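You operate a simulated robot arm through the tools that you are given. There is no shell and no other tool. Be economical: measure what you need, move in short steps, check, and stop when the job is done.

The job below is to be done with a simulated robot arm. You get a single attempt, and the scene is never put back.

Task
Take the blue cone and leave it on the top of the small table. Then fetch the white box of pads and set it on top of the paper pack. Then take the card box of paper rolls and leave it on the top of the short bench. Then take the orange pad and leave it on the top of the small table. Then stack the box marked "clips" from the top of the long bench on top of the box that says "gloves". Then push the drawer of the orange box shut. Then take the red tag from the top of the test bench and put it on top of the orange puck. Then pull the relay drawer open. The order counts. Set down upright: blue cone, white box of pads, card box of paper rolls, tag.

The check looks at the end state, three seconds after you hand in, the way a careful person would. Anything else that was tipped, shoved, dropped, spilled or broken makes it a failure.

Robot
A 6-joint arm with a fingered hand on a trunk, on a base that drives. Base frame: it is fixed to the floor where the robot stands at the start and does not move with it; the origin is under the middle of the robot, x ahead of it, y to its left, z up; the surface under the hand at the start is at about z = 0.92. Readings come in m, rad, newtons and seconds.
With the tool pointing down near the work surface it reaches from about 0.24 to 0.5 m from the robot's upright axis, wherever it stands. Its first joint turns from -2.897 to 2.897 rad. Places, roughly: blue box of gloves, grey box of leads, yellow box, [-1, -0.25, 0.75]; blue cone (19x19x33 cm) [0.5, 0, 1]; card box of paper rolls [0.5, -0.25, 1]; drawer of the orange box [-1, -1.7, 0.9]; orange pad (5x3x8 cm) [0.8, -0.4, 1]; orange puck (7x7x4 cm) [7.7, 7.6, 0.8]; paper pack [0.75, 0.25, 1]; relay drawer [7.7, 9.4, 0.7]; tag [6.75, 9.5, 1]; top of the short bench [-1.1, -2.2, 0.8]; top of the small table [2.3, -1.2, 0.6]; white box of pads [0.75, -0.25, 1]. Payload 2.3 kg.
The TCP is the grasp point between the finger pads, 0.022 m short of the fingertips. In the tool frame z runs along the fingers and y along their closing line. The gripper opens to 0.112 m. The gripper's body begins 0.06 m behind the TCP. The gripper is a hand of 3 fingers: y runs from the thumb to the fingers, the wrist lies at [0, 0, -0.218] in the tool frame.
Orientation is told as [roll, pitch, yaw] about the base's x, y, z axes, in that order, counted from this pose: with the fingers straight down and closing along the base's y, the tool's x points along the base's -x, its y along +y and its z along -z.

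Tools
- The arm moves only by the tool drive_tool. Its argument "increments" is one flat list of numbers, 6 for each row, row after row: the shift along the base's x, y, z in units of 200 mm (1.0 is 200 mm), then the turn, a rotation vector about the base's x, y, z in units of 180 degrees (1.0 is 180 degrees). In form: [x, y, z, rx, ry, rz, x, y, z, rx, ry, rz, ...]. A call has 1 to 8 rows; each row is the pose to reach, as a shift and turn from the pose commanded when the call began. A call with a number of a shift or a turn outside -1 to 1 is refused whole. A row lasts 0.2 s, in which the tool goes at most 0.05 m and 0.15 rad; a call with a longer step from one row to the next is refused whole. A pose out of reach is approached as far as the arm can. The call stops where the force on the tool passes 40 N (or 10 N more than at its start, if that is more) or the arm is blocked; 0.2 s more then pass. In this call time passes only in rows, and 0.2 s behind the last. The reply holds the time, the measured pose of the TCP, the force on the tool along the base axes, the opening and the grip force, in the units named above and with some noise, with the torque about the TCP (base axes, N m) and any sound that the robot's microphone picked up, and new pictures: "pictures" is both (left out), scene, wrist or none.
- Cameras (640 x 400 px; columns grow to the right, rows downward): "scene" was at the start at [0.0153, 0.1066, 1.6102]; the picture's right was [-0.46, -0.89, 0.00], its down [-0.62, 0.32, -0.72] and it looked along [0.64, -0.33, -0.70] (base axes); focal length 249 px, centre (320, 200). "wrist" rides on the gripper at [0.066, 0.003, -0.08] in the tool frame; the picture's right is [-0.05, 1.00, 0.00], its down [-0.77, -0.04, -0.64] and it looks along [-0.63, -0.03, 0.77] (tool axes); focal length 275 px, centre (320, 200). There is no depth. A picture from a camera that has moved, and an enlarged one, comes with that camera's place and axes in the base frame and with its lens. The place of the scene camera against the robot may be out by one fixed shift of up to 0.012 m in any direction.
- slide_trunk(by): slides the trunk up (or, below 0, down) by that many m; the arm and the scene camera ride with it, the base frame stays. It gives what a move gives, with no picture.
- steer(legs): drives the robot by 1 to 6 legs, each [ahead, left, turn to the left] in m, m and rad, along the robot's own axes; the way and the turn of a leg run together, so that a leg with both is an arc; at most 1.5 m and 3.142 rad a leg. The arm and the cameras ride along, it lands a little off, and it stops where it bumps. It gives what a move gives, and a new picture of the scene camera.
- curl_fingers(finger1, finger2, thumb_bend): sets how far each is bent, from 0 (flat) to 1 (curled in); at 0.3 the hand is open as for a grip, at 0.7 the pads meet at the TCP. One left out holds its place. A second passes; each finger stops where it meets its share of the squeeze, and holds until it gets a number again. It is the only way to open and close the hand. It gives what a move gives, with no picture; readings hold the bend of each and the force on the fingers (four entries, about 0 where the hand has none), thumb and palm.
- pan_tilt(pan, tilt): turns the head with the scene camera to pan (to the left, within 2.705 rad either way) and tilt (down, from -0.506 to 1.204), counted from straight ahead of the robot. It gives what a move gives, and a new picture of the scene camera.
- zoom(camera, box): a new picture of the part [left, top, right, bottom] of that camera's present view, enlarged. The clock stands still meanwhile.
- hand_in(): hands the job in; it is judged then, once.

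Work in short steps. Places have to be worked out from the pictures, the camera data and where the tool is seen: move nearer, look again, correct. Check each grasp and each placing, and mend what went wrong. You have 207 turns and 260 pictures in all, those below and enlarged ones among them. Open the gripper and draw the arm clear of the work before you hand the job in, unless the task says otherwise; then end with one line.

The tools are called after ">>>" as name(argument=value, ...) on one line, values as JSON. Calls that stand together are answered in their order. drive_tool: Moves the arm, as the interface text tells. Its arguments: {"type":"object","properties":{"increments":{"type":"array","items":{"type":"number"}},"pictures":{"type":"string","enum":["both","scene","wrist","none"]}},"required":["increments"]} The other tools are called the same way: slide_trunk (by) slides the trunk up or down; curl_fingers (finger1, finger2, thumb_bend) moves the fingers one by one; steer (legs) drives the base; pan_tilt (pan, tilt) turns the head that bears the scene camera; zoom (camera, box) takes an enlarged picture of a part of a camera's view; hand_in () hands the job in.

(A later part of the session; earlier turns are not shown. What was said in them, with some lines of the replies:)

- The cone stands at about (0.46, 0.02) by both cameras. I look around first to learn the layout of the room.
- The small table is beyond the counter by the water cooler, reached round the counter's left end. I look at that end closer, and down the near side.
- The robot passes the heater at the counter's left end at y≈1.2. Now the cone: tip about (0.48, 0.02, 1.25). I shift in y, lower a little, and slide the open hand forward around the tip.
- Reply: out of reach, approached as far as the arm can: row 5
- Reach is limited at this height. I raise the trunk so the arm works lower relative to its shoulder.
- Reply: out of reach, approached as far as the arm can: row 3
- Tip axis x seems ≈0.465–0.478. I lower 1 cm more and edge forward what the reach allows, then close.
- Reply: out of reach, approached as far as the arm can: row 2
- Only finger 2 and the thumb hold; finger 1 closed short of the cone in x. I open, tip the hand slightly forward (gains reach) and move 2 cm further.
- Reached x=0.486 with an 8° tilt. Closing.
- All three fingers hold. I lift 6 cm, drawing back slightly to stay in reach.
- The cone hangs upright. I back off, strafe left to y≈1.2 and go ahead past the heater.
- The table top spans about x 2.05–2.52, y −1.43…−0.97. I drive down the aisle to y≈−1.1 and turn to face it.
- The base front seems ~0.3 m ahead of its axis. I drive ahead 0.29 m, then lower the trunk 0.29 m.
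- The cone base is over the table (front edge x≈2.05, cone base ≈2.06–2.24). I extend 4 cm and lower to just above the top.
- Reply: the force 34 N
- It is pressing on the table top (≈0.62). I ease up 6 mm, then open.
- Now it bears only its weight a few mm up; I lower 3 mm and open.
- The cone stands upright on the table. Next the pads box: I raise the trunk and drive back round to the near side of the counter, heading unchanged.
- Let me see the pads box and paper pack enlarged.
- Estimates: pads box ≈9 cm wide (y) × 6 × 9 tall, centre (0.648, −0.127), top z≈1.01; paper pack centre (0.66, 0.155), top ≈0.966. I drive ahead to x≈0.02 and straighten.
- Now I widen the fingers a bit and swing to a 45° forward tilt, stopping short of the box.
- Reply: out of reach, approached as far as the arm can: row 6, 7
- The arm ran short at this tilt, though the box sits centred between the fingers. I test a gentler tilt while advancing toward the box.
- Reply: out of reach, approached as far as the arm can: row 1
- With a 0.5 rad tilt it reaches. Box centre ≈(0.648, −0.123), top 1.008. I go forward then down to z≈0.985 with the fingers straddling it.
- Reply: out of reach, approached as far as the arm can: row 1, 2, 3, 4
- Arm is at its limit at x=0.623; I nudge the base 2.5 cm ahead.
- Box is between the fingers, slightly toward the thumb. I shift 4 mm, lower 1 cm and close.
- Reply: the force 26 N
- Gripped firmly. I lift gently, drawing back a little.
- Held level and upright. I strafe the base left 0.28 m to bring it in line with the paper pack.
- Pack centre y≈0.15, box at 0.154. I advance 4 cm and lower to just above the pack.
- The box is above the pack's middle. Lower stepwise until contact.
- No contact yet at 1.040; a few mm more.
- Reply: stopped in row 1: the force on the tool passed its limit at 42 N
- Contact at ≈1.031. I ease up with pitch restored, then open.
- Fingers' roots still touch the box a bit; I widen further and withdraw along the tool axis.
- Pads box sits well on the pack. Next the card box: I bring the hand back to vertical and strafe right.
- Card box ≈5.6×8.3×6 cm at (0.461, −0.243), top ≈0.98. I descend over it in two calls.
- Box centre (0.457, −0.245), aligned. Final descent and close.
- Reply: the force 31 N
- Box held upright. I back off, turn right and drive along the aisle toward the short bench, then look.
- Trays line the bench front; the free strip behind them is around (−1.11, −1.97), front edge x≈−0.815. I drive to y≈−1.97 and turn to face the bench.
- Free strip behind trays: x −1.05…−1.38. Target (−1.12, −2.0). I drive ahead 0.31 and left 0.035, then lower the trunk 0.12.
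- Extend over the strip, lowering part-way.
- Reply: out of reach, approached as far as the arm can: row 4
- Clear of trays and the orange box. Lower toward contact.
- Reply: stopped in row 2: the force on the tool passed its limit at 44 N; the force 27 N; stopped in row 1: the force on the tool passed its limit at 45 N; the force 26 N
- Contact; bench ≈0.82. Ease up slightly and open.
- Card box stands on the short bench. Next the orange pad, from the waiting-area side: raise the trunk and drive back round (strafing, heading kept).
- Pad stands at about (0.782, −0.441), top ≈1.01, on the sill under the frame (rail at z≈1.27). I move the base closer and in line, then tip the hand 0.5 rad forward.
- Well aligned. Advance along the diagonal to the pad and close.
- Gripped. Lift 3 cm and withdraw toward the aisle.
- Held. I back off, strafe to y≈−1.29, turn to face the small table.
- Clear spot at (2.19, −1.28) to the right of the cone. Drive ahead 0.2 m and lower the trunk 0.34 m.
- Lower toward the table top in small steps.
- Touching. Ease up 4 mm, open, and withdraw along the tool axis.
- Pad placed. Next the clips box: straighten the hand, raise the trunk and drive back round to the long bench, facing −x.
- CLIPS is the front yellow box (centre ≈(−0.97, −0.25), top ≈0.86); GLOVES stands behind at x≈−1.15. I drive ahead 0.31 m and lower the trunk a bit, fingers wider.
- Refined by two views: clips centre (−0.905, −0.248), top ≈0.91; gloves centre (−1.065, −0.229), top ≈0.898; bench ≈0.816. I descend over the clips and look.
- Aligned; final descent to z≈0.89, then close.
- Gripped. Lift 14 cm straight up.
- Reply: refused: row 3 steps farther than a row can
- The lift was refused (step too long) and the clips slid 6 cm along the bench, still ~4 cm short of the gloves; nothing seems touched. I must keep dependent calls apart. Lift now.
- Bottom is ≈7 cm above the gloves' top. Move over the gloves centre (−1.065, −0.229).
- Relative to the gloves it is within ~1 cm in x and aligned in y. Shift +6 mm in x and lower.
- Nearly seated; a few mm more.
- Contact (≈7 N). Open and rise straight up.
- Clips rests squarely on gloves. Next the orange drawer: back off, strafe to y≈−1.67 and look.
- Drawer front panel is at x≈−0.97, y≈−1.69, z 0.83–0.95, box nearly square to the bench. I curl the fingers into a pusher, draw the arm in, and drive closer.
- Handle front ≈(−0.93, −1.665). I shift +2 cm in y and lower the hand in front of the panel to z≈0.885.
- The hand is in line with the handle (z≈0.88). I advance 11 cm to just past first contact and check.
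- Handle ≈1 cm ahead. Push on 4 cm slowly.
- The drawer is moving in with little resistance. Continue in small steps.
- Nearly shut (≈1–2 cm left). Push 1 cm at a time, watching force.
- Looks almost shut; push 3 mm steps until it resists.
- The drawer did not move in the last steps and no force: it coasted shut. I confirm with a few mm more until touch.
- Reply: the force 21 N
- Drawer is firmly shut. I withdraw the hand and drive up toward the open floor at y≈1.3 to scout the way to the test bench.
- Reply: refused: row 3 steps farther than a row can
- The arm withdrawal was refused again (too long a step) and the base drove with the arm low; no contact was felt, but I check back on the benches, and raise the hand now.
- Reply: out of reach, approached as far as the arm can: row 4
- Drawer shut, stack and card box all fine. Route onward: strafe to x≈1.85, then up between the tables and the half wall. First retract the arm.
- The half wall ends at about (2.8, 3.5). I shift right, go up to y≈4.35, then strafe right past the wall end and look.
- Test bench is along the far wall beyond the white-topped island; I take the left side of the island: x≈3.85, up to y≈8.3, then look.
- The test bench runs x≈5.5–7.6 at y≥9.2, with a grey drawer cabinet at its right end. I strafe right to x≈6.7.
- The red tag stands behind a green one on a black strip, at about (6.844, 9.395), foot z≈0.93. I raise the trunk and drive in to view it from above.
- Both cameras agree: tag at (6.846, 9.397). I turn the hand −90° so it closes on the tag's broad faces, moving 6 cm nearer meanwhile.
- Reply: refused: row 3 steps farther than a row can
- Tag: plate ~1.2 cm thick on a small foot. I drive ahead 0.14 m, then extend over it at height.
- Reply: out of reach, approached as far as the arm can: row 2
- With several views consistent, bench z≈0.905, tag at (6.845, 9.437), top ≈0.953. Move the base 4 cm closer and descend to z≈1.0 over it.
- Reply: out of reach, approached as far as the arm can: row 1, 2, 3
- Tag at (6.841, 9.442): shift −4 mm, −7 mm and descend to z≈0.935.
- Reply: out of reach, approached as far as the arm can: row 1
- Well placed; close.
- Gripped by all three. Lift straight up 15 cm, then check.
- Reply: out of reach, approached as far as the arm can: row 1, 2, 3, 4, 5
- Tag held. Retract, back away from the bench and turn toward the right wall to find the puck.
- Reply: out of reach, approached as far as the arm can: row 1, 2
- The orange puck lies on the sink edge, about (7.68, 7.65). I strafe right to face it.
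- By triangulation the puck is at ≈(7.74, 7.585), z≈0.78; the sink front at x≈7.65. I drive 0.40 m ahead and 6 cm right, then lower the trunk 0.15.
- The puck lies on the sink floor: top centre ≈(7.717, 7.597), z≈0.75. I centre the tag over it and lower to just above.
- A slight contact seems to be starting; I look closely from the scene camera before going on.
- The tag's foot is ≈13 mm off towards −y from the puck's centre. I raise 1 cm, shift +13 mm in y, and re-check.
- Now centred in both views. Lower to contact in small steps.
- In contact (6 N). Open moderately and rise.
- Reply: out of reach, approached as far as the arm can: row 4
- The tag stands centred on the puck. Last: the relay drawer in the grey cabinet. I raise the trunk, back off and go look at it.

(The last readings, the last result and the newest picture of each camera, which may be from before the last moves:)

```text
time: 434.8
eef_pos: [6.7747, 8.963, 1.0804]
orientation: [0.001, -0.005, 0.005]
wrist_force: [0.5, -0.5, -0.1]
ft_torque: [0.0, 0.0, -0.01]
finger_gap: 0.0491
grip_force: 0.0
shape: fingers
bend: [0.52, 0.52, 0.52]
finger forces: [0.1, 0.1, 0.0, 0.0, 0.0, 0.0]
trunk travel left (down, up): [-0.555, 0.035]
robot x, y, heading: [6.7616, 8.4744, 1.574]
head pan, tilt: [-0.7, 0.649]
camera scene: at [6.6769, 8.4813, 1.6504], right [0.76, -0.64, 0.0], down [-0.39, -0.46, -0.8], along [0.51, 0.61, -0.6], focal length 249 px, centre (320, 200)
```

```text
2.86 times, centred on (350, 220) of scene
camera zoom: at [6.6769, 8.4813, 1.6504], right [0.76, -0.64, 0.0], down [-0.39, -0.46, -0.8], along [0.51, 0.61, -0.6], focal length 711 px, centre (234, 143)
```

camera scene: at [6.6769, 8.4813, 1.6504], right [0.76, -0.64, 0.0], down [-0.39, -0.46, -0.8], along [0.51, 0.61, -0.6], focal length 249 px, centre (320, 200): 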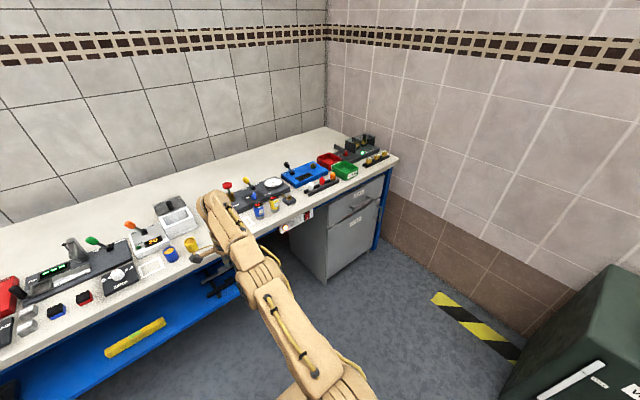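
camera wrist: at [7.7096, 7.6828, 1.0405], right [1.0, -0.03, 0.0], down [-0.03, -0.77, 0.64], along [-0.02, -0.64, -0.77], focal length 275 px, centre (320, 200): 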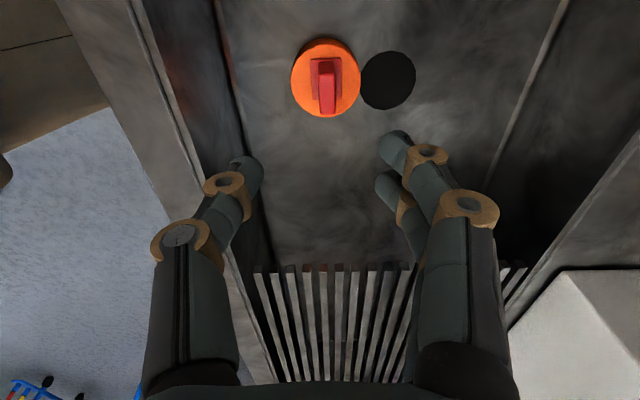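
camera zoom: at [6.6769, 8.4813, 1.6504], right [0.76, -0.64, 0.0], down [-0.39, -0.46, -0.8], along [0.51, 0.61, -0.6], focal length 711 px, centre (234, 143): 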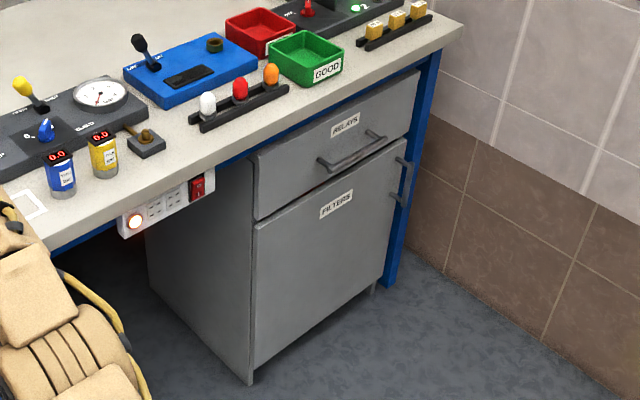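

The RELAYS drawer (top, bar handle) faces −y at about x≈7.6, z≈0.73. I strafe right to x≈7.3 and look at its handle from nearer.

>>> steer(legs=[[0, -0.5, 0]])

>>> pan_tilt(pan=-0.4, tilt=0.8)

>>> zoom(camera="scene", box=[260, 120, 460, 245])

```text
time: 437.8
eef_pos: [7.2774, 8.9637, 1.08]
orientation: [0.002, -0.003, 0.005]
wrist_force: [0.9, 0.5, -0.7]
ft_torque: [-0.01, 0.03, -0.03]
finger_gap: 0.0492
grip_force: 0.0
shape: fingers
bend: [0.52, 0.52, 0.52]
finger forces: [0.1, 0.1, 0.0, 0.0, 0.0, 0.1]
trunk travel left (down, up): [-0.555, 0.035]
robot x, y, heading: [7.2585, 8.4701, 1.57]
head pan, tilt: [-0.7, 0.649]
camera scene: at [7.1796, 8.4807, 1.6504], right [0.76, -0.64, 0.0], down [-0.39, -0.46, -0.8], along [0.51, 0.61, -0.6], focal length 249 px, centre (320, 200)
```

scene: 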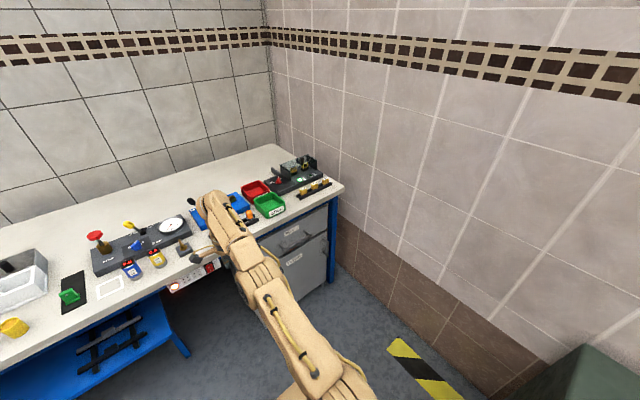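

```text
time: 438.6
eef_pos: [7.277, 8.9637, 1.0784]
orientation: [0.002, -0.002, 0.005]
wrist_force: [0.2, -0.7, 0.6]
ft_torque: [-0.01, 0.02, -0.03]
finger_gap: 0.0488
grip_force: 0.0
shape: fingers
bend: [0.52, 0.52, 0.52]
finger forces: [0.0, 0.0, 0.0, 0.0, 0.0, 0.0]
trunk travel left (down, up): [-0.555, 0.035]
robot x, y, heading: [7.2591, 8.4709, 1.568]
head pan, tilt: [-0.4, 0.799]
camera scene: at [7.1546, 8.4886, 1.6378], right [0.92, -0.39, 0.0], down [-0.28, -0.66, -0.7], along [0.27, 0.64, -0.72], focal length 249 px, centre (320, 200)
```

scene: 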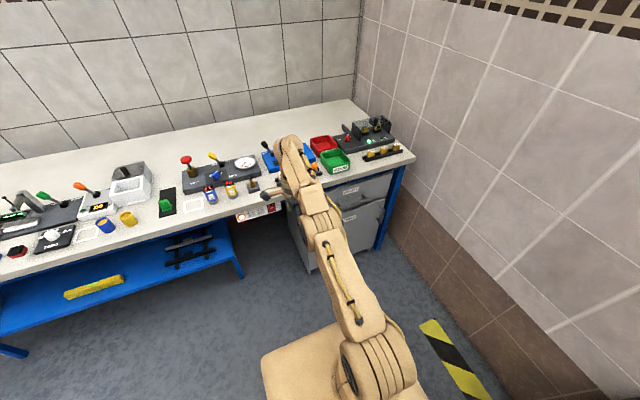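

```text
3.20 times, centred on (360, 182) of scene
camera zoom: at [7.1546, 8.4886, 1.6378], right [0.92, -0.39, 0.0], down [-0.28, -0.66, -0.7], along [0.27, 0.64, -0.72], focal length 796 px, centre (192, 256)
```

zoom: 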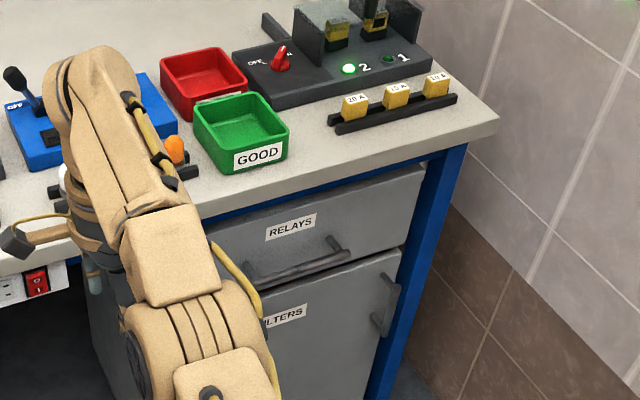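

The handle bar is at ≈(7.68, 9.27, 0.665), set back 5 cm under the bench edge, so I need a forward-pointing hand (fingers above, thumb below the bar). I lower the trunk and tip the hand up toward horizontal here in free space.

>>> slide_trunk(by=-0.33)

>>> drive_tool(increments=[0, 0.08, 0, 0.042, 0, 0, 0, 0.16, 0, 0.084, 0, 0, 0, 0.25, 0, 0.126, 0, 0, 0, 0.35, 0, 0.168, 0, 0, 0, 0.45, 0, 0.21, 0, 0, 0, 0.55, 0, 0.252, 0, 0, 0, 0.65, 0, 0.294, 0, 0, 0, 0.7, 0, 0.334, 0, 0])

```text
time: 441.8
eef_pos: [7.2776, 8.9629, 0.7484]
orientation: [0.001, -0.003, 0.006]
wrist_force: [0.0, 0.3, 0.2]
ft_torque: [0.0, -0.01, 0.02]
finger_gap: 0.0489
grip_force: 0.0
shape: fingers
bend: [0.52, 0.52, 0.52]
finger forces: [0.0, 0.0, 0.1, 0.1, 0.0, 0.0]
trunk travel left (down, up): [-0.225, 0.365]
robot x, y, heading: [7.2613, 8.4729, 1.569]
head pan, tilt: [-0.4, 0.799]
```

```text
time: 443.6
eef_pos: [7.2829, 9.1021, 0.7483]
orientation: [0.99, -0.023, -0.025]
wrist_force: [-0.4, 0.2, 0.1]
ft_torque: [0.01, 0.0, -0.01]
finger_gap: 0.0491
grip_force: 0.0
shape: fingers
bend: [0.52, 0.52, 0.52]
finger forces: [0.0, 0.0, 0.0, 0.1, 0.0, 0.1]
out of reach, approached as far as the arm can: row 1, 2, 3, 4, 5, 6, 7, 8
trunk travel left (down, up): [-0.225, 0.365]
robot x, y, heading: [7.264, 8.4685, 1.568]
head pan, tilt: [-0.4, 0.799]
camera scene: at [7.1546, 8.4887, 1.3078], right [0.92, -0.39, 0.0], down [-0.28, -0.66, -0.7], along [0.27, 0.64, -0.72], focal length 249 px, centre (320, 200)
camera wrist: at [7.2133, 9.0377, 0.7947], right [0.04, 0.55, 0.84], down [0.75, -0.57, 0.34], along [0.66, 0.61, -0.43], focal length 275 px, centre (320, 200)
```

scene: 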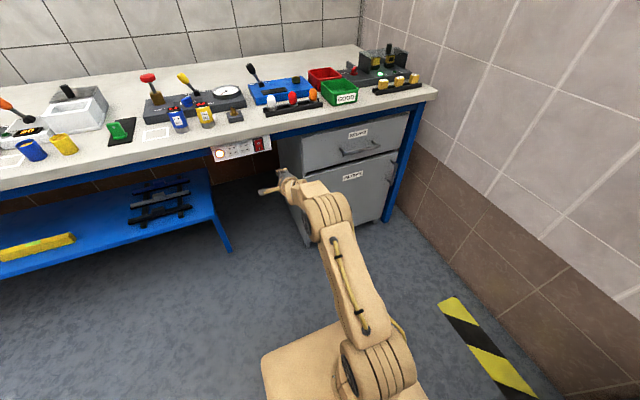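
wrist: 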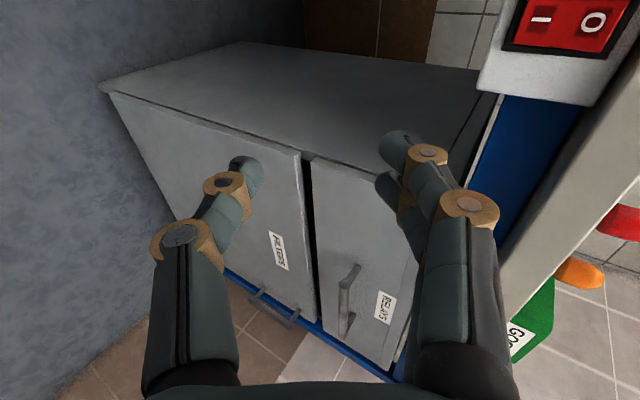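

With the hand tipped 57° it reaches. Handle confirmed at (7.57–7.78, 9.26, 0.68). I lower the hand to handle height first (to stay clear of the socket strip), then move the base into place.

>>> drive_tool(increments=[0, 0, -0.2, 0, 0, 0, 0, 0, -0.34, 0, 0, 0], pictures="none")

>>> curl_fingers(finger1=0.42, finger2=0.42, thumb_bend=0.42)

```text
time: 444.2
eef_pos: [7.2832, 9.1023, 0.6812]
orientation: [0.991, -0.023, -0.025]
wrist_force: [-0.1, 0.3, 0.1]
ft_torque: [-0.03, 0.02, 0.0]
finger_gap: 0.0493
grip_force: 0.0
shape: fingers
bend: [0.52, 0.52, 0.52]
finger forces: [0.0, 0.0, 0.0, 0.0, 0.1, 0.1]
trunk travel left (down, up): [-0.225, 0.365]
robot x, y, heading: [7.2629, 8.4692, 1.572]
head pan, tilt: [-0.4, 0.799]
```

```text
time: 445.2
eef_pos: [7.2833, 9.1009, 0.6803]
orientation: [0.99, -0.026, -0.025]
wrist_force: [-0.7, 0.3, 0.6]
ft_torque: [0.01, -0.04, -0.02]
finger_gap: 0.0777
grip_force: 0.1
shape: fingers
bend: [0.42, 0.42, 0.42]
finger forces: [0.0, 0.0, 0.1, 0.0, 0.0, 0.0]
trunk travel left (down, up): [-0.225, 0.365]
robot x, y, heading: [7.2623, 8.4699, 1.573]
head pan, tilt: [-0.4, 0.799]
```

>>> steer(legs=[[0.05, 0, 0], [0, -0.33, 0]])

>>> zoom(camera="wrist", box=[0, 0, 640, 400])

```text
time: 447.9
eef_pos: [7.6147, 9.15, 0.6805]
orientation: [0.99, -0.024, -0.021]
wrist_force: [0.6, 0.2, -0.4]
ft_torque: [0.02, -0.02, 0.0]
finger_gap: 0.0774
grip_force: 0.0
shape: fingers
bend: [0.42, 0.42, 0.42]
finger forces: [0.0, 0.1, 0.0, 0.0, 0.0, 0.0]
trunk travel left (down, up): [-0.225, 0.365]
robot x, y, heading: [7.5982, 8.5194, 1.572]
head pan, tilt: [-0.4, 0.799]
camera scene: at [7.4869, 8.5384, 1.3078], right [0.92, -0.39, 0.0], down [-0.28, -0.66, -0.7], along [0.27, 0.64, -0.72], focal length 249 px, centre (320, 200)
```

scene: 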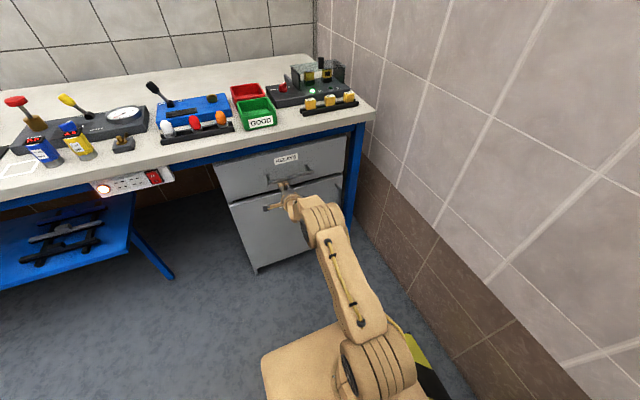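

```text
1.00 times, centred on (320, 200) of wrist (not enlarged: the box is as wide or as high as the picture)
camera zoom: at [7.5451, 9.0877, 0.7258], right [0.04, 0.55, 0.84], down [0.75, -0.57, 0.34], along [0.66, 0.61, -0.43], focal length 275 px, centre (320, 200)
```

zoom: 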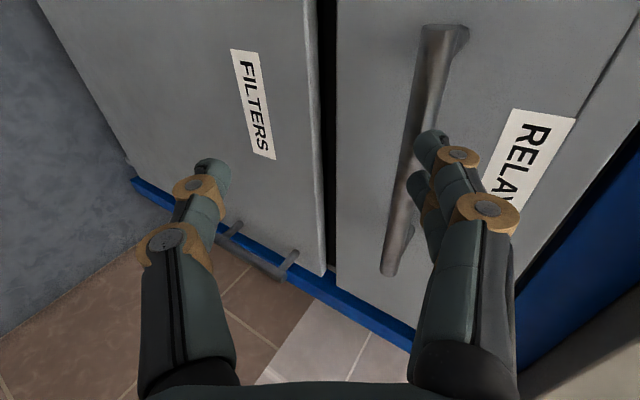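

Bar at x 7.58–7.795, y≈9.26, z≈0.69; drawer face y≈9.297. I narrow the fingers a bit and raise to a pre-grasp pose along the approach line.

>>> curl_fingers(finger1=0.5, finger2=0.5, thumb_bend=0.5)

>>> drive_tool(increments=[0.08, 0.0, 0.15, 0, 0, 0, 0.17, 0.05, 0.32, 0, 0, 0], pictures="wrist")

```text
time: 448.9
eef_pos: [7.6147, 9.1504, 0.6817]
orientation: [0.988, -0.026, -0.021]
wrist_force: [-0.1, 0.1, 0.1]
ft_torque: [0.0, 0.03, -0.01]
finger_gap: 0.0558
grip_force: 0.1
shape: fingers
bend: [0.5, 0.5, 0.5]
finger forces: [0.1, 0.0, 0.1, 0.1, 0.1, 0.1]
trunk travel left (down, up): [-0.225, 0.365]
robot x, y, heading: [7.5904, 8.5182, 1.574]
head pan, tilt: [-0.4, 0.799]
```

```text
time: 449.5
eef_pos: [7.6469, 9.16, 0.7419]
orientation: [0.991, -0.022, -0.022]
wrist_force: [0.6, -0.8, -0.6]
ft_torque: [0.01, 0.01, -0.03]
finger_gap: 0.0558
grip_force: 0.1
shape: fingers
bend: [0.5, 0.5, 0.5]
finger forces: [0.0, 0.0, 0.0, 0.0, 0.0, 0.1]
out of reach, approached as far as the arm can: row 2
trunk travel left (down, up): [-0.225, 0.365]
robot x, y, heading: [7.593, 8.5185, 1.574]
head pan, tilt: [-0.4, 0.799]
camera wrist: at [7.5776, 9.097, 0.7868], right [0.04, 0.55, 0.84], down [0.75, -0.57, 0.34], along [0.66, 0.61, -0.43], focal length 275 px, centre (320, 200)
```

wrist: 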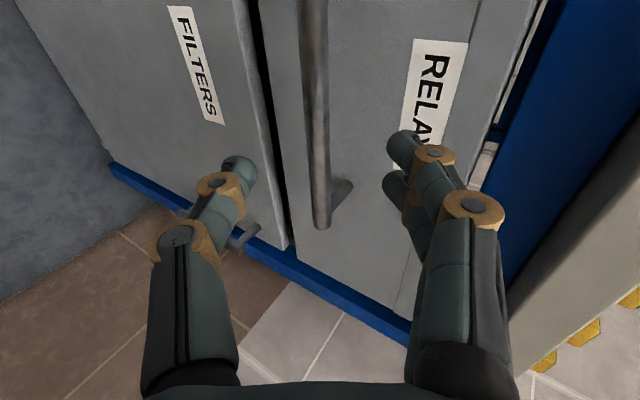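

Bar lies exactly between thumb and fingers. I lower 4.5 cm and drive the base ahead 9 cm to bring the bar into the grip.

>>> drive_tool(increments=[0, 0, -0.12, 0, 0, 0, 0, 0, -0.235, 0, 0, 0], pictures="none")

>>> steer(legs=[[0.07, 0, 0]])

>>> zoom(camera="wrist", box=[0, 0, 640, 400])

```text
time: 450.1
eef_pos: [7.6468, 9.16, 0.6946]
orientation: [0.99, -0.026, -0.02]
wrist_force: [-0.5, -0.2, 0.0]
ft_torque: [-0.01, 0.04, 0.05]
finger_gap: 0.0557
grip_force: 0.1
shape: fingers
bend: [0.5, 0.5, 0.5]
finger forces: [0.0, 0.0, 0.0, 0.1, 0.0, 0.0]
trunk travel left (down, up): [-0.225, 0.365]
robot x, y, heading: [7.592, 8.5226, 1.571]
head pan, tilt: [-0.4, 0.799]
```

```text
time: 451.1
eef_pos: [7.6469, 9.2287, 0.6934]
orientation: [0.988, -0.024, -0.02]
wrist_force: [0.0, -0.8, 0.2]
ft_torque: [0.02, 0.02, -0.01]
finger_gap: 0.0551
grip_force: 0.1
shape: fingers
bend: [0.5, 0.5, 0.5]
finger forces: [0.1, 0.0, 0.0, 0.1, 0.0, 0.0]
trunk travel left (down, up): [-0.225, 0.365]
robot x, y, heading: [7.5944, 8.5925, 1.573]
head pan, tilt: [-0.4, 0.799]
camera scene: at [7.4867, 8.6085, 1.3078], right [0.92, -0.39, 0.0], down [-0.28, -0.66, -0.7], along [0.27, 0.64, -0.72], focal length 249 px, centre (320, 200)
```

scene: 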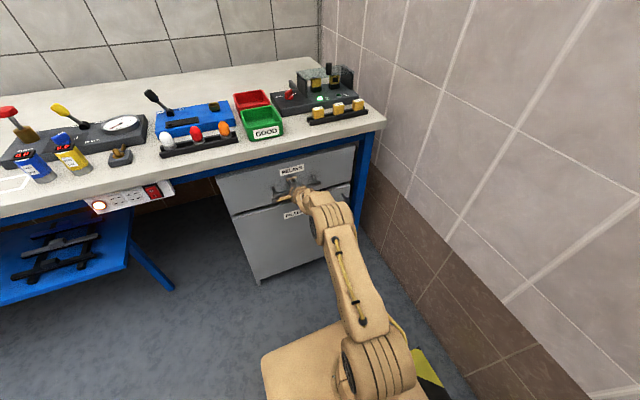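

```text
1.00 times, centred on (320, 200) of wrist (not enlarged: the box is as wide or as high as the picture)
camera zoom: at [7.5771, 9.1668, 0.7389], right [0.04, 0.55, 0.84], down [0.75, -0.57, 0.34], along [0.66, 0.61, -0.43], focal length 275 px, centre (320, 200)
```

zoom: 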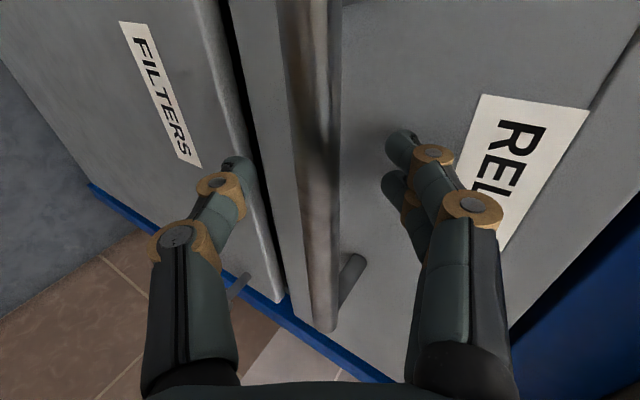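

Bar centred, about 3.5 cm ahead along the approach line. Advance 2.4 cm more (base 2 cm, arm down 1.4 cm).

>>> drive_tool(increments=[0, 0, -0.07, 0, 0, 0], pictures="none")

>>> steer(legs=[[0.022, 0, 0]])

>>> zoom(camera="wrist", box=[0, 0, 640, 400])

```text
time: 451.5
eef_pos: [7.6465, 9.2299, 0.6797]
orientation: [0.99, -0.024, -0.022]
wrist_force: [-0.2, -0.6, 0.3]
ft_torque: [-0.01, -0.03, 0.0]
finger_gap: 0.0549
grip_force: 0.1
shape: fingers
bend: [0.5, 0.5, 0.5]
finger forces: [0.1, 0.0, 0.0, 0.2, 0.1, 0.1]
trunk travel left (down, up): [-0.225, 0.365]
robot x, y, heading: [7.5961, 8.5889, 1.572]
head pan, tilt: [-0.4, 0.799]
```

```text
time: 452.3
eef_pos: [7.6476, 9.2477, 0.6815]
orientation: [0.994, -0.024, -0.024]
wrist_force: [0.8, -25.0, 5.4]
ft_torque: [0.23, 0.04, -0.05]
finger_gap: 0.0352
grip_force: 12.2
shape: fingers
bend: [0.71, 0.71, 0.5]
finger forces: [12.6, 12.7, 0.1, 0.0, 0.0, 0.1]
trunk travel left (down, up): [-0.225, 0.365]
robot x, y, heading: [7.5914, 8.6141, 1.572]
head pan, tilt: [-0.4, 0.799]
camera scene: at [7.4868, 8.625, 1.3078], right [0.92, -0.39, 0.0], down [-0.28, -0.66, -0.7], along [0.27, 0.65, -0.71], focal length 249 px, centre (320, 200)
```

scene: 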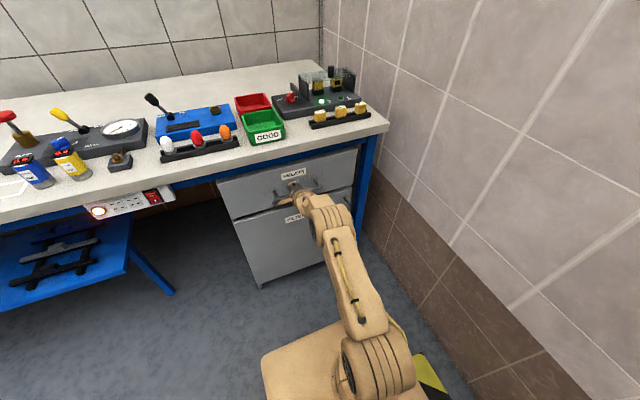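

```text
1.00 times, centred on (320, 200) of wrist (not enlarged: the box is as wide or as high as the picture)
camera zoom: at [7.5772, 9.1857, 0.7272], right [0.04, 0.55, 0.84], down [0.75, -0.57, 0.34], along [0.66, 0.62, -0.43], focal length 275 px, centre (320, 200)
```

zoom: 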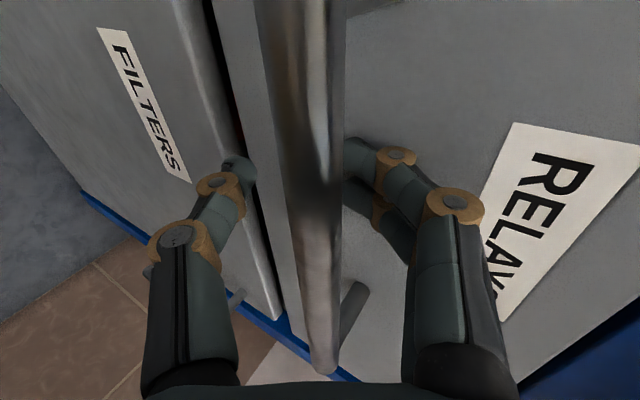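

The fingertips touched the drawer face and folded in behind the bar — as a hook. I ease back 8 mm and close on the bar.

>>> steer(legs=[[-0.008, 0, 0]])

>>> curl_fingers(finger1=0.8, finger2=0.8, thumb_bend=0.75)

>>> zoom(camera="wrist", box=[0, 0, 640, 400])

```text
time: 453.1
eef_pos: [7.6471, 9.2422, 0.6795]
orientation: [0.989, -0.024, -0.024]
wrist_force: [0.0, -14.8, -4.3]
ft_torque: [-0.05, 0.03, 0.06]
finger_gap: 0.0408
grip_force: 8.0
shape: fingers
bend: [0.6, 0.6, 0.5]
finger forces: [7.7, 7.1, 0.1, 0.1, 0.1, 0.0]
trunk travel left (down, up): [-0.225, 0.365]
robot x, y, heading: [7.5903, 8.6047, 1.574]
head pan, tilt: [-0.4, 0.799]
camera scene: at [7.4868, 8.6204, 1.3078], right [0.92, -0.39, 0.0], down [-0.28, -0.66, -0.7], along [0.27, 0.64, -0.72], focal length 249 px, centre (320, 200)
```

scene: 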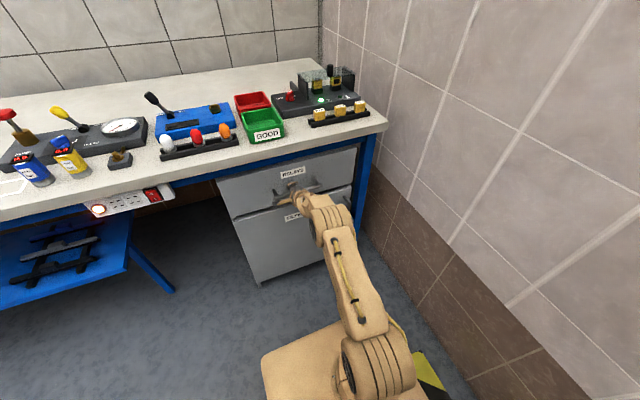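

```text
time: 454.1
eef_pos: [7.6464, 9.2425, 0.6784]
orientation: [0.985, -0.025, -0.022]
wrist_force: [-0.3, 0.2, -0.2]
ft_torque: [0.02, 0.01, 0.0]
finger_gap: 0.0
grip_force: 0.0
shape: fingers
bend: [0.79, 0.79, 0.71]
finger forces: [0.1, 0.0, 0.0, 0.0, 0.0, 0.0]
trunk travel left (down, up): [-0.225, 0.365]
robot x, y, heading: [7.5951, 8.6017, 1.569]
head pan, tilt: [-0.4, 0.799]
```

```text
1.00 times, centred on (320, 200) of wrist (not enlarged: the box is as wide or as high as the picture)
camera zoom: at [7.5772, 9.1801, 0.7243], right [0.04, 0.55, 0.83], down [0.75, -0.57, 0.34], along [0.66, 0.61, -0.43], focal length 275 px, centre (320, 200)
```

zoom: 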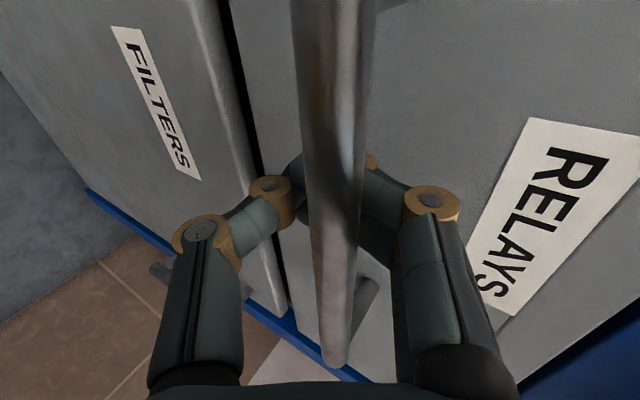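

The fingers now close behind the bar, hooking it. I pull by backing the base 12 cm.

>>> steer(legs=[[-0.12, 0, 0]])

>>> zoom(camera="wrist", box=[0, 0, 640, 400])

```text
time: 455.3
eef_pos: [7.6472, 9.1212, 0.6795]
orientation: [0.986, -0.025, -0.023]
wrist_force: [0.4, 1.1, 0.0]
ft_torque: [0.02, -0.02, 0.04]
finger_gap: 0.0001
grip_force: 0.0
shape: fingers
bend: [0.79, 0.79, 0.71]
finger forces: [0.0, 0.1, 0.1, 0.0, 0.0, 0.0]
trunk travel left (down, up): [-0.225, 0.365]
robot x, y, heading: [7.5936, 8.4825, 1.568]
head pan, tilt: [-0.4, 0.799]
camera scene: at [7.4868, 8.5011, 1.3078], right [0.92, -0.39, 0.0], down [-0.28, -0.66, -0.7], along [0.27, 0.64, -0.72], focal length 249 px, centre (320, 200)
```

scene: 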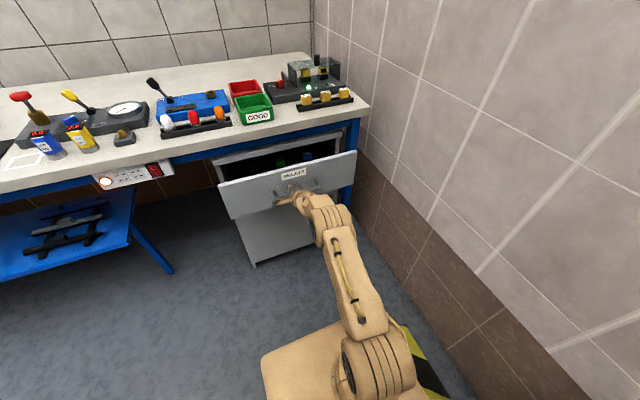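

```text
1.00 times, centred on (320, 200) of wrist (not enlarged: the box is as wide or as high as the picture)
camera zoom: at [7.5776, 9.0593, 0.7245], right [0.04, 0.55, 0.83], down [0.75, -0.57, 0.34], along [0.66, 0.61, -0.43], focal length 275 px, centre (320, 200)
```

zoom: 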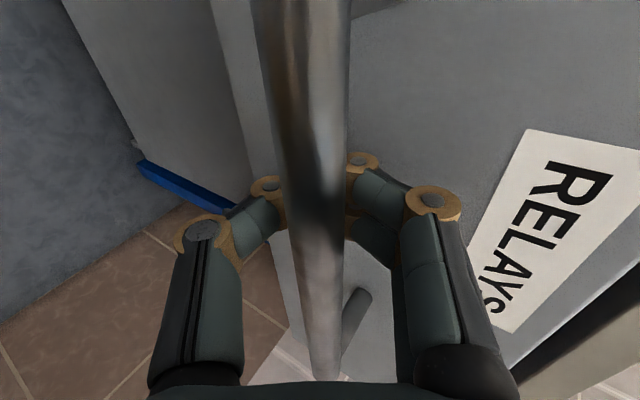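

Drawer is open ≈11 cm. I pull a bit more with the arm (to avoid backing toward the waste-oil cabinet).

>>> drive_tool(increments=[0, -0.1, 0, 0, 0, 0, 0, -0.2, 0, 0, 0, 0, 0, -0.3, 0, 0, 0, 0, 0, -0.4, 0, 0, 0, 0], pictures="scene")

```text
time: 456.3
eef_pos: [7.6471, 9.0418, 0.6791]
orientation: [0.987, -0.025, -0.023]
wrist_force: [0.2, 1.1, -0.1]
ft_torque: [-0.04, 0.01, 0.0]
finger_gap: 0.0
grip_force: 0.0
shape: fingers
bend: [0.79, 0.79, 0.71]
finger forces: [0.0, 0.0, 0.0, 0.1, 0.0, 0.0]
trunk travel left (down, up): [-0.225, 0.365]
robot x, y, heading: [7.5922, 8.4824, 1.571]
head pan, tilt: [-0.4, 0.799]
camera scene: at [7.4868, 8.5014, 1.3078], right [0.92, -0.39, 0.0], down [-0.28, -0.66, -0.7], along [0.27, 0.64, -0.72], focal length 249 px, centre (320, 200)
```

scene: 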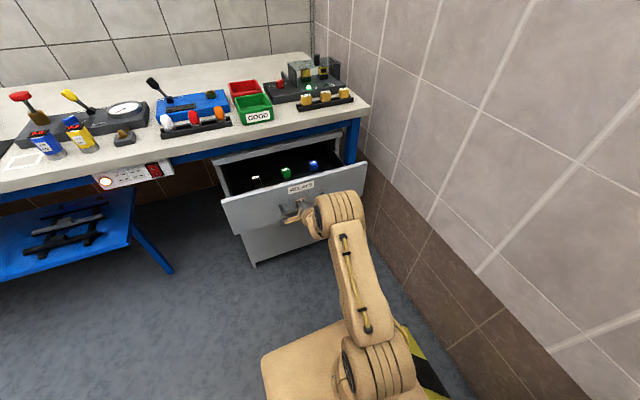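

Drawer is open ≈19 cm. Now release: open the fingers and withdraw along the approach line.

>>> curl_fingers(finger1=0.42, finger2=0.42, thumb_bend=0.42)

>>> zoom(camera="wrist", box=[0, 0, 640, 400])

```text
time: 457.3
eef_pos: [7.6478, 9.0419, 0.679]
orientation: [0.985, -0.024, -0.023]
wrist_force: [0.8, 0.1, -1.3]
ft_torque: [-0.01, -0.02, 0.02]
finger_gap: 0.0774
grip_force: 0.0
shape: fingers
bend: [0.42, 0.42, 0.42]
finger forces: [0.1, 0.0, 0.0, 0.0, 0.0, 0.1]
trunk travel left (down, up): [-0.225, 0.365]
robot x, y, heading: [7.5928, 8.4842, 1.573]
head pan, tilt: [-0.4, 0.799]
```

```text
1.00 times, centred on (320, 200) of wrist (not enlarged: the box is as wide or as high as the picture)
camera zoom: at [7.5774, 8.9796, 0.7241], right [0.04, 0.55, 0.83], down [0.75, -0.57, 0.34], along [0.66, 0.61, -0.43], focal length 275 px, centre (320, 200)
```

zoom: 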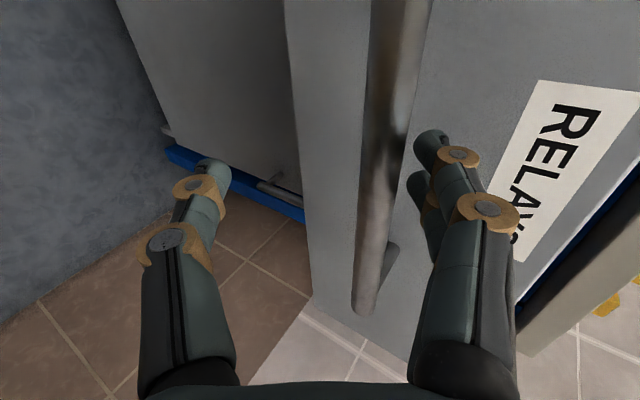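

The bar (y≈9.10) is now just ahead of the fingertips. Withdraw back and up.

>>> drive_tool(increments=[0, -0.04, 0.1, 0, 0, 0, 0, -0.15, 0.15, 0, 0, 0, 0, -0.3, 0.2, 0, 0, 0], pictures="scene")

```text
time: 458.1
eef_pos: [7.6468, 8.9813, 0.72]
orientation: [0.986, -0.025, -0.023]
wrist_force: [0.0, 0.1, -0.1]
ft_torque: [0.02, 0.01, 0.02]
finger_gap: 0.0778
grip_force: 0.0
shape: fingers
bend: [0.42, 0.42, 0.42]
finger forces: [0.0, 0.0, 0.0, 0.0, 0.1, 0.0]
trunk travel left (down, up): [-0.225, 0.365]
robot x, y, heading: [7.5955, 8.4866, 1.569]
head pan, tilt: [-0.4, 0.799]
camera scene: at [7.4868, 8.5013, 1.3078], right [0.92, -0.39, 0.0], down [-0.28, -0.66, -0.7], along [0.27, 0.64, -0.72], focal length 249 px, centre (320, 200)
```

scene: 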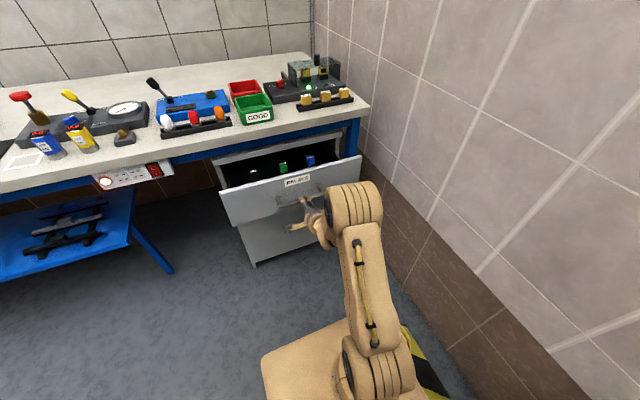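

The drawer slipped back a little on release (now ≈15 cm open). To be safe I hook it once more and pull further. First approach the bar again.

>>> curl_fingers(finger1=0.5, finger2=0.5, thumb_bend=0.5)

>>> drive_tool(increments=[0, 0.16, -0.1, 0, 0, 0, 0, 0.33, -0.195, 0, 0, 0, 0, 0.42, -0.2, 0, 0, 0, 0, 0.5, -0.2, 0, 0, 0], pictures="wrist")

```text
time: 459.1
eef_pos: [7.6475, 8.9825, 0.7189]
orientation: [0.987, -0.024, -0.022]
wrist_force: [-1.0, 1.0, -0.3]
ft_torque: [0.0, -0.02, 0.0]
finger_gap: 0.0556
grip_force: 0.1
shape: fingers
bend: [0.5, 0.5, 0.5]
finger forces: [0.1, 0.1, 0.1, 0.0, 0.0, 0.0]
trunk travel left (down, up): [-0.225, 0.365]
robot x, y, heading: [7.5913, 8.4785, 1.57]
head pan, tilt: [-0.4, 0.799]
```

```text
time: 460.1
eef_pos: [7.6468, 9.082, 0.6792]
orientation: [0.986, -0.025, -0.024]
wrist_force: [0.2, 0.0, -0.5]
ft_torque: [-0.01, -0.02, 0.01]
finger_gap: 0.0549
grip_force: 0.1
shape: fingers
bend: [0.5, 0.5, 0.5]
finger forces: [0.0, 0.0, 0.0, 0.0, 0.0, 0.0]
trunk travel left (down, up): [-0.225, 0.365]
robot x, y, heading: [7.5912, 8.4821, 1.567]
head pan, tilt: [-0.4, 0.799]
camera wrist: at [7.5775, 9.0196, 0.7239], right [0.04, 0.55, 0.83], down [0.75, -0.57, 0.34], along [0.66, 0.61, -0.43], focal length 275 px, centre (320, 200)
```

wrist: 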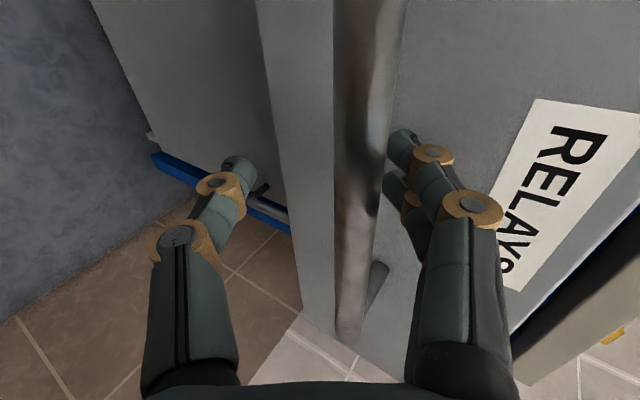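

Slightly further in, then close to hook.

>>> drive_tool(increments=[0, 0.09, 0.02, 0, 0, 0], pictures="none")

>>> curl_fingers(finger1=0.8, finger2=0.8, thumb_bend=0.75)

>>> zoom(camera="wrist", box=[0, 0, 640, 400])

```text
time: 460.5
eef_pos: [7.6475, 9.0997, 0.682]
orientation: [0.986, -0.023, -0.023]
wrist_force: [0.5, -0.2, -0.4]
ft_torque: [-0.02, -0.01, 0.02]
finger_gap: 0.0547
grip_force: 0.2
shape: fingers
bend: [0.5, 0.5, 0.5]
finger forces: [0.0, 0.0, 0.1, 0.0, 0.1, 0.0]
trunk travel left (down, up): [-0.225, 0.365]
robot x, y, heading: [7.5935, 8.482, 1.572]
head pan, tilt: [-0.4, 0.799]
```

```text
time: 461.5
eef_pos: [7.6474, 9.1004, 0.6824]
orientation: [0.987, -0.024, -0.023]
wrist_force: [-0.2, 0.4, 0.6]
ft_torque: [-0.02, 0.0, 0.02]
finger_gap: 0.0
grip_force: 0.0
shape: fingers
bend: [0.77, 0.77, 0.74]
finger forces: [0.0, 0.0, 0.1, 0.0, 0.0, 0.0]
trunk travel left (down, up): [-0.225, 0.365]
robot x, y, heading: [7.5907, 8.48, 1.574]
head pan, tilt: [-0.4, 0.799]
```

```text
1.00 times, centred on (320, 200) of wrist (not enlarged: the box is as wide or as high as the picture)
camera zoom: at [7.5775, 9.0375, 0.7279], right [0.04, 0.55, 0.83], down [0.75, -0.57, 0.34], along [0.66, 0.61, -0.43], focal length 275 px, centre (320, 200)
```

zoom: 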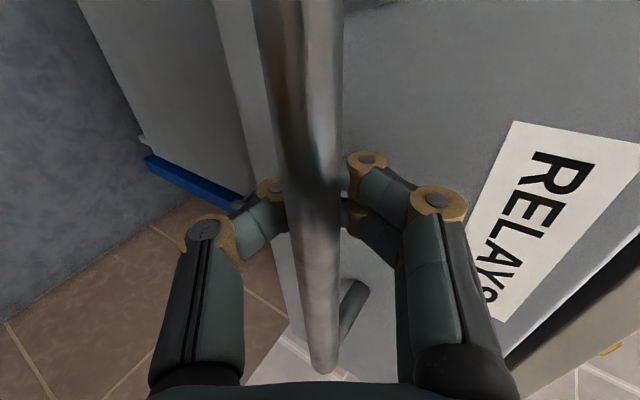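

Hooked again. Pull 13 cm with the arm.

>>> drive_tool(increments=[0, -0.12, 0, 0, 0, 0, 0, -0.24, 0, 0, 0, 0, 0, -0.36, 0, 0, 0, 0, 0, -0.48, 0, 0, 0, 0, 0, -0.58, 0, 0, 0, 0, 0, -0.65, 0, 0, 0, 0], pictures="scene")

```text
time: 462.9
eef_pos: [7.6463, 8.9697, 0.6836]
orientation: [0.985, -0.024, -0.023]
wrist_force: [0.4, -1.0, 0.8]
ft_torque: [0.01, 0.0, 0.02]
finger_gap: 0.0
grip_force: 0.0
shape: fingers
bend: [0.77, 0.77, 0.74]
finger forces: [0.0, 0.1, 0.0, 0.0, 0.1, 0.1]
trunk travel left (down, up): [-0.225, 0.365]
robot x, y, heading: [7.5943, 8.484, 1.57]
head pan, tilt: [-0.4, 0.799]
camera scene: at [7.4868, 8.5014, 1.3078], right [0.92, -0.39, 0.0], down [-0.28, -0.66, -0.7], along [0.27, 0.64, -0.72], focal length 249 px, centre (320, 200)
```

scene: 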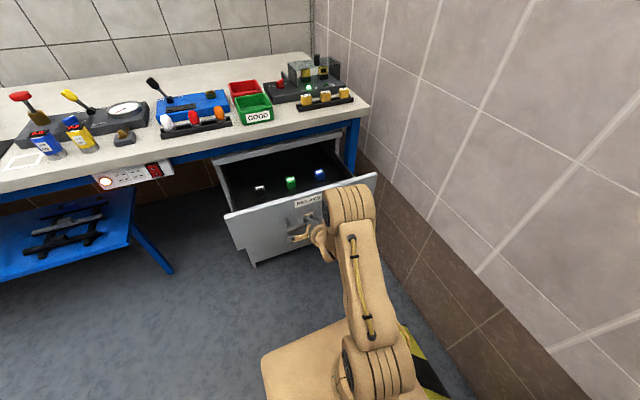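

Drawer is wide open (≈25 cm). Release: open, then withdraw back and up.

>>> curl_fingers(finger1=0.5, finger2=0.5, thumb_bend=0.42)

>>> drive_tool(increments=[0, -0.04, 0.08, 0, 0, 0, 0, -0.14, 0.14, 0, 0, 0, 0, -0.28, 0.2, 0, 0, 0, 0, -0.4, 0.25, 0, 0, 0], pictures="scene")

```text
time: 463.9
eef_pos: [7.6455, 8.9698, 0.6824]
orientation: [0.986, -0.024, -0.024]
wrist_force: [0.2, -0.2, 0.1]
ft_torque: [0.01, 0.0, 0.0]
finger_gap: 0.0658
grip_force: 0.1
shape: fingers
bend: [0.5, 0.5, 0.42]
finger forces: [0.1, 0.0, 0.0, 0.1, 0.0, 0.0]
trunk travel left (down, up): [-0.225, 0.365]
robot x, y, heading: [7.5937, 8.4832, 1.565]
head pan, tilt: [-0.4, 0.799]
```

```text
time: 464.9
eef_pos: [7.6486, 8.9018, 0.7296]
orientation: [0.986, -0.026, -0.022]
wrist_force: [-0.3, 0.4, -0.3]
ft_torque: [0.04, 0.0, 0.02]
finger_gap: 0.0661
grip_force: 0.0
shape: fingers
bend: [0.5, 0.5, 0.42]
finger forces: [0.1, 0.1, 0.1, 0.0, 0.0, 0.0]
out of reach, approached as far as the arm can: row 4
trunk travel left (down, up): [-0.225, 0.365]
robot x, y, heading: [7.5901, 8.4831, 1.575]
head pan, tilt: [-0.4, 0.799]
camera scene: at [7.4868, 8.5017, 1.3078], right [0.92, -0.39, 0.0], down [-0.28, -0.66, -0.7], along [0.27, 0.64, -0.72], focal length 249 px, centre (320, 200)
```

scene: 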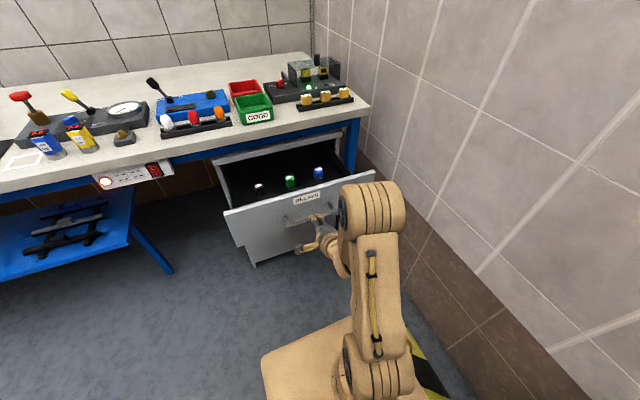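

Drawer stays well open. I move the base left, clear of the drawer, and take a last look at the puck and tag.

>>> steer(legs=[[0, -0.0, 0], [0, 0.55, 0]])

>>> pan_tilt(pan=-2.3, tilt=0.6)

```text
time: 468.4
eef_pos: [7.0929, 8.9019, 0.7298]
orientation: [0.986, -0.024, -0.02]
wrist_force: [0.3, 0.2, -0.7]
ft_torque: [-0.02, -0.02, -0.01]
finger_gap: 0.0662
grip_force: 0.1
shape: fingers
bend: [0.5, 0.5, 0.42]
finger forces: [0.0, 0.0, 0.1, 0.0, 0.0, 0.1]
trunk travel left (down, up): [-0.225, 0.365]
robot x, y, heading: [7.038, 8.4851, 1.574]
head pan, tilt: [-0.4, 0.799]
camera scene: at [6.9331, 8.5006, 1.3078], right [0.92, -0.39, 0.0], down [-0.28, -0.66, -0.7], along [0.27, 0.64, -0.72], focal length 249 px, centre (320, 200)
```

scene: 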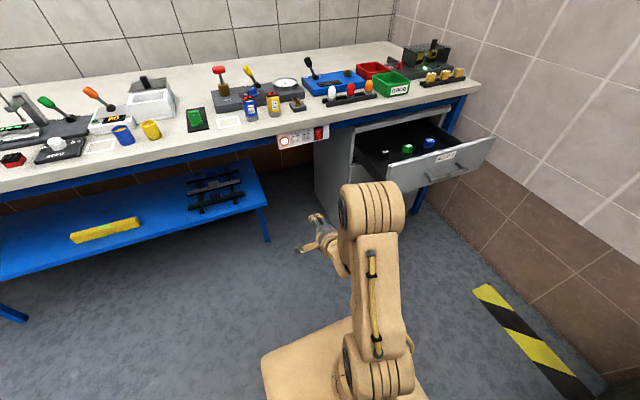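

```text
time: 470.3
eef_pos: [7.0942, 8.9007, 0.729]
orientation: [0.987, -0.023, -0.021]
wrist_force: [-0.7, -0.2, -0.3]
ft_torque: [-0.01, 0.01, 0.01]
finger_gap: 0.066
grip_force: 0.1
shape: fingers
bend: [0.5, 0.5, 0.42]
finger forces: [0.0, 0.1, 0.1, 0.0, 0.1, 0.0]
trunk travel left (down, up): [-0.225, 0.365]
robot x, y, heading: [7.0428, 8.4797, 1.575]
head pan, tilt: [-2.3, 0.6]
camera scene: at [6.968, 8.3675, 1.3247], right [-0.66, -0.75, 0.0], down [-0.42, 0.38, -0.83], along [0.62, -0.55, -0.56], focal length 249 px, centre (320, 200)
```

scene: 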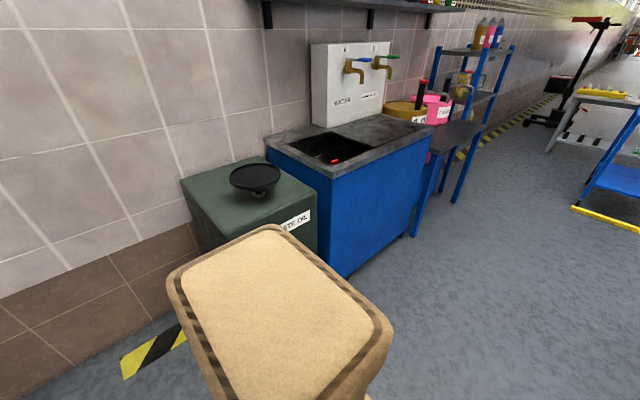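

The tag is still in place on the puck, the drawer is open, and the arm is clear with the hand open. Handing in.

>>> hand_in()

```text
The job is handed in.
```

I did all eight steps in order and handed the job in. The cone, pads box, card box and tag were upright when I let go of them. While lining up the stack, the clips box slid about 6 cm along the bench, but I saw nothing else touched.
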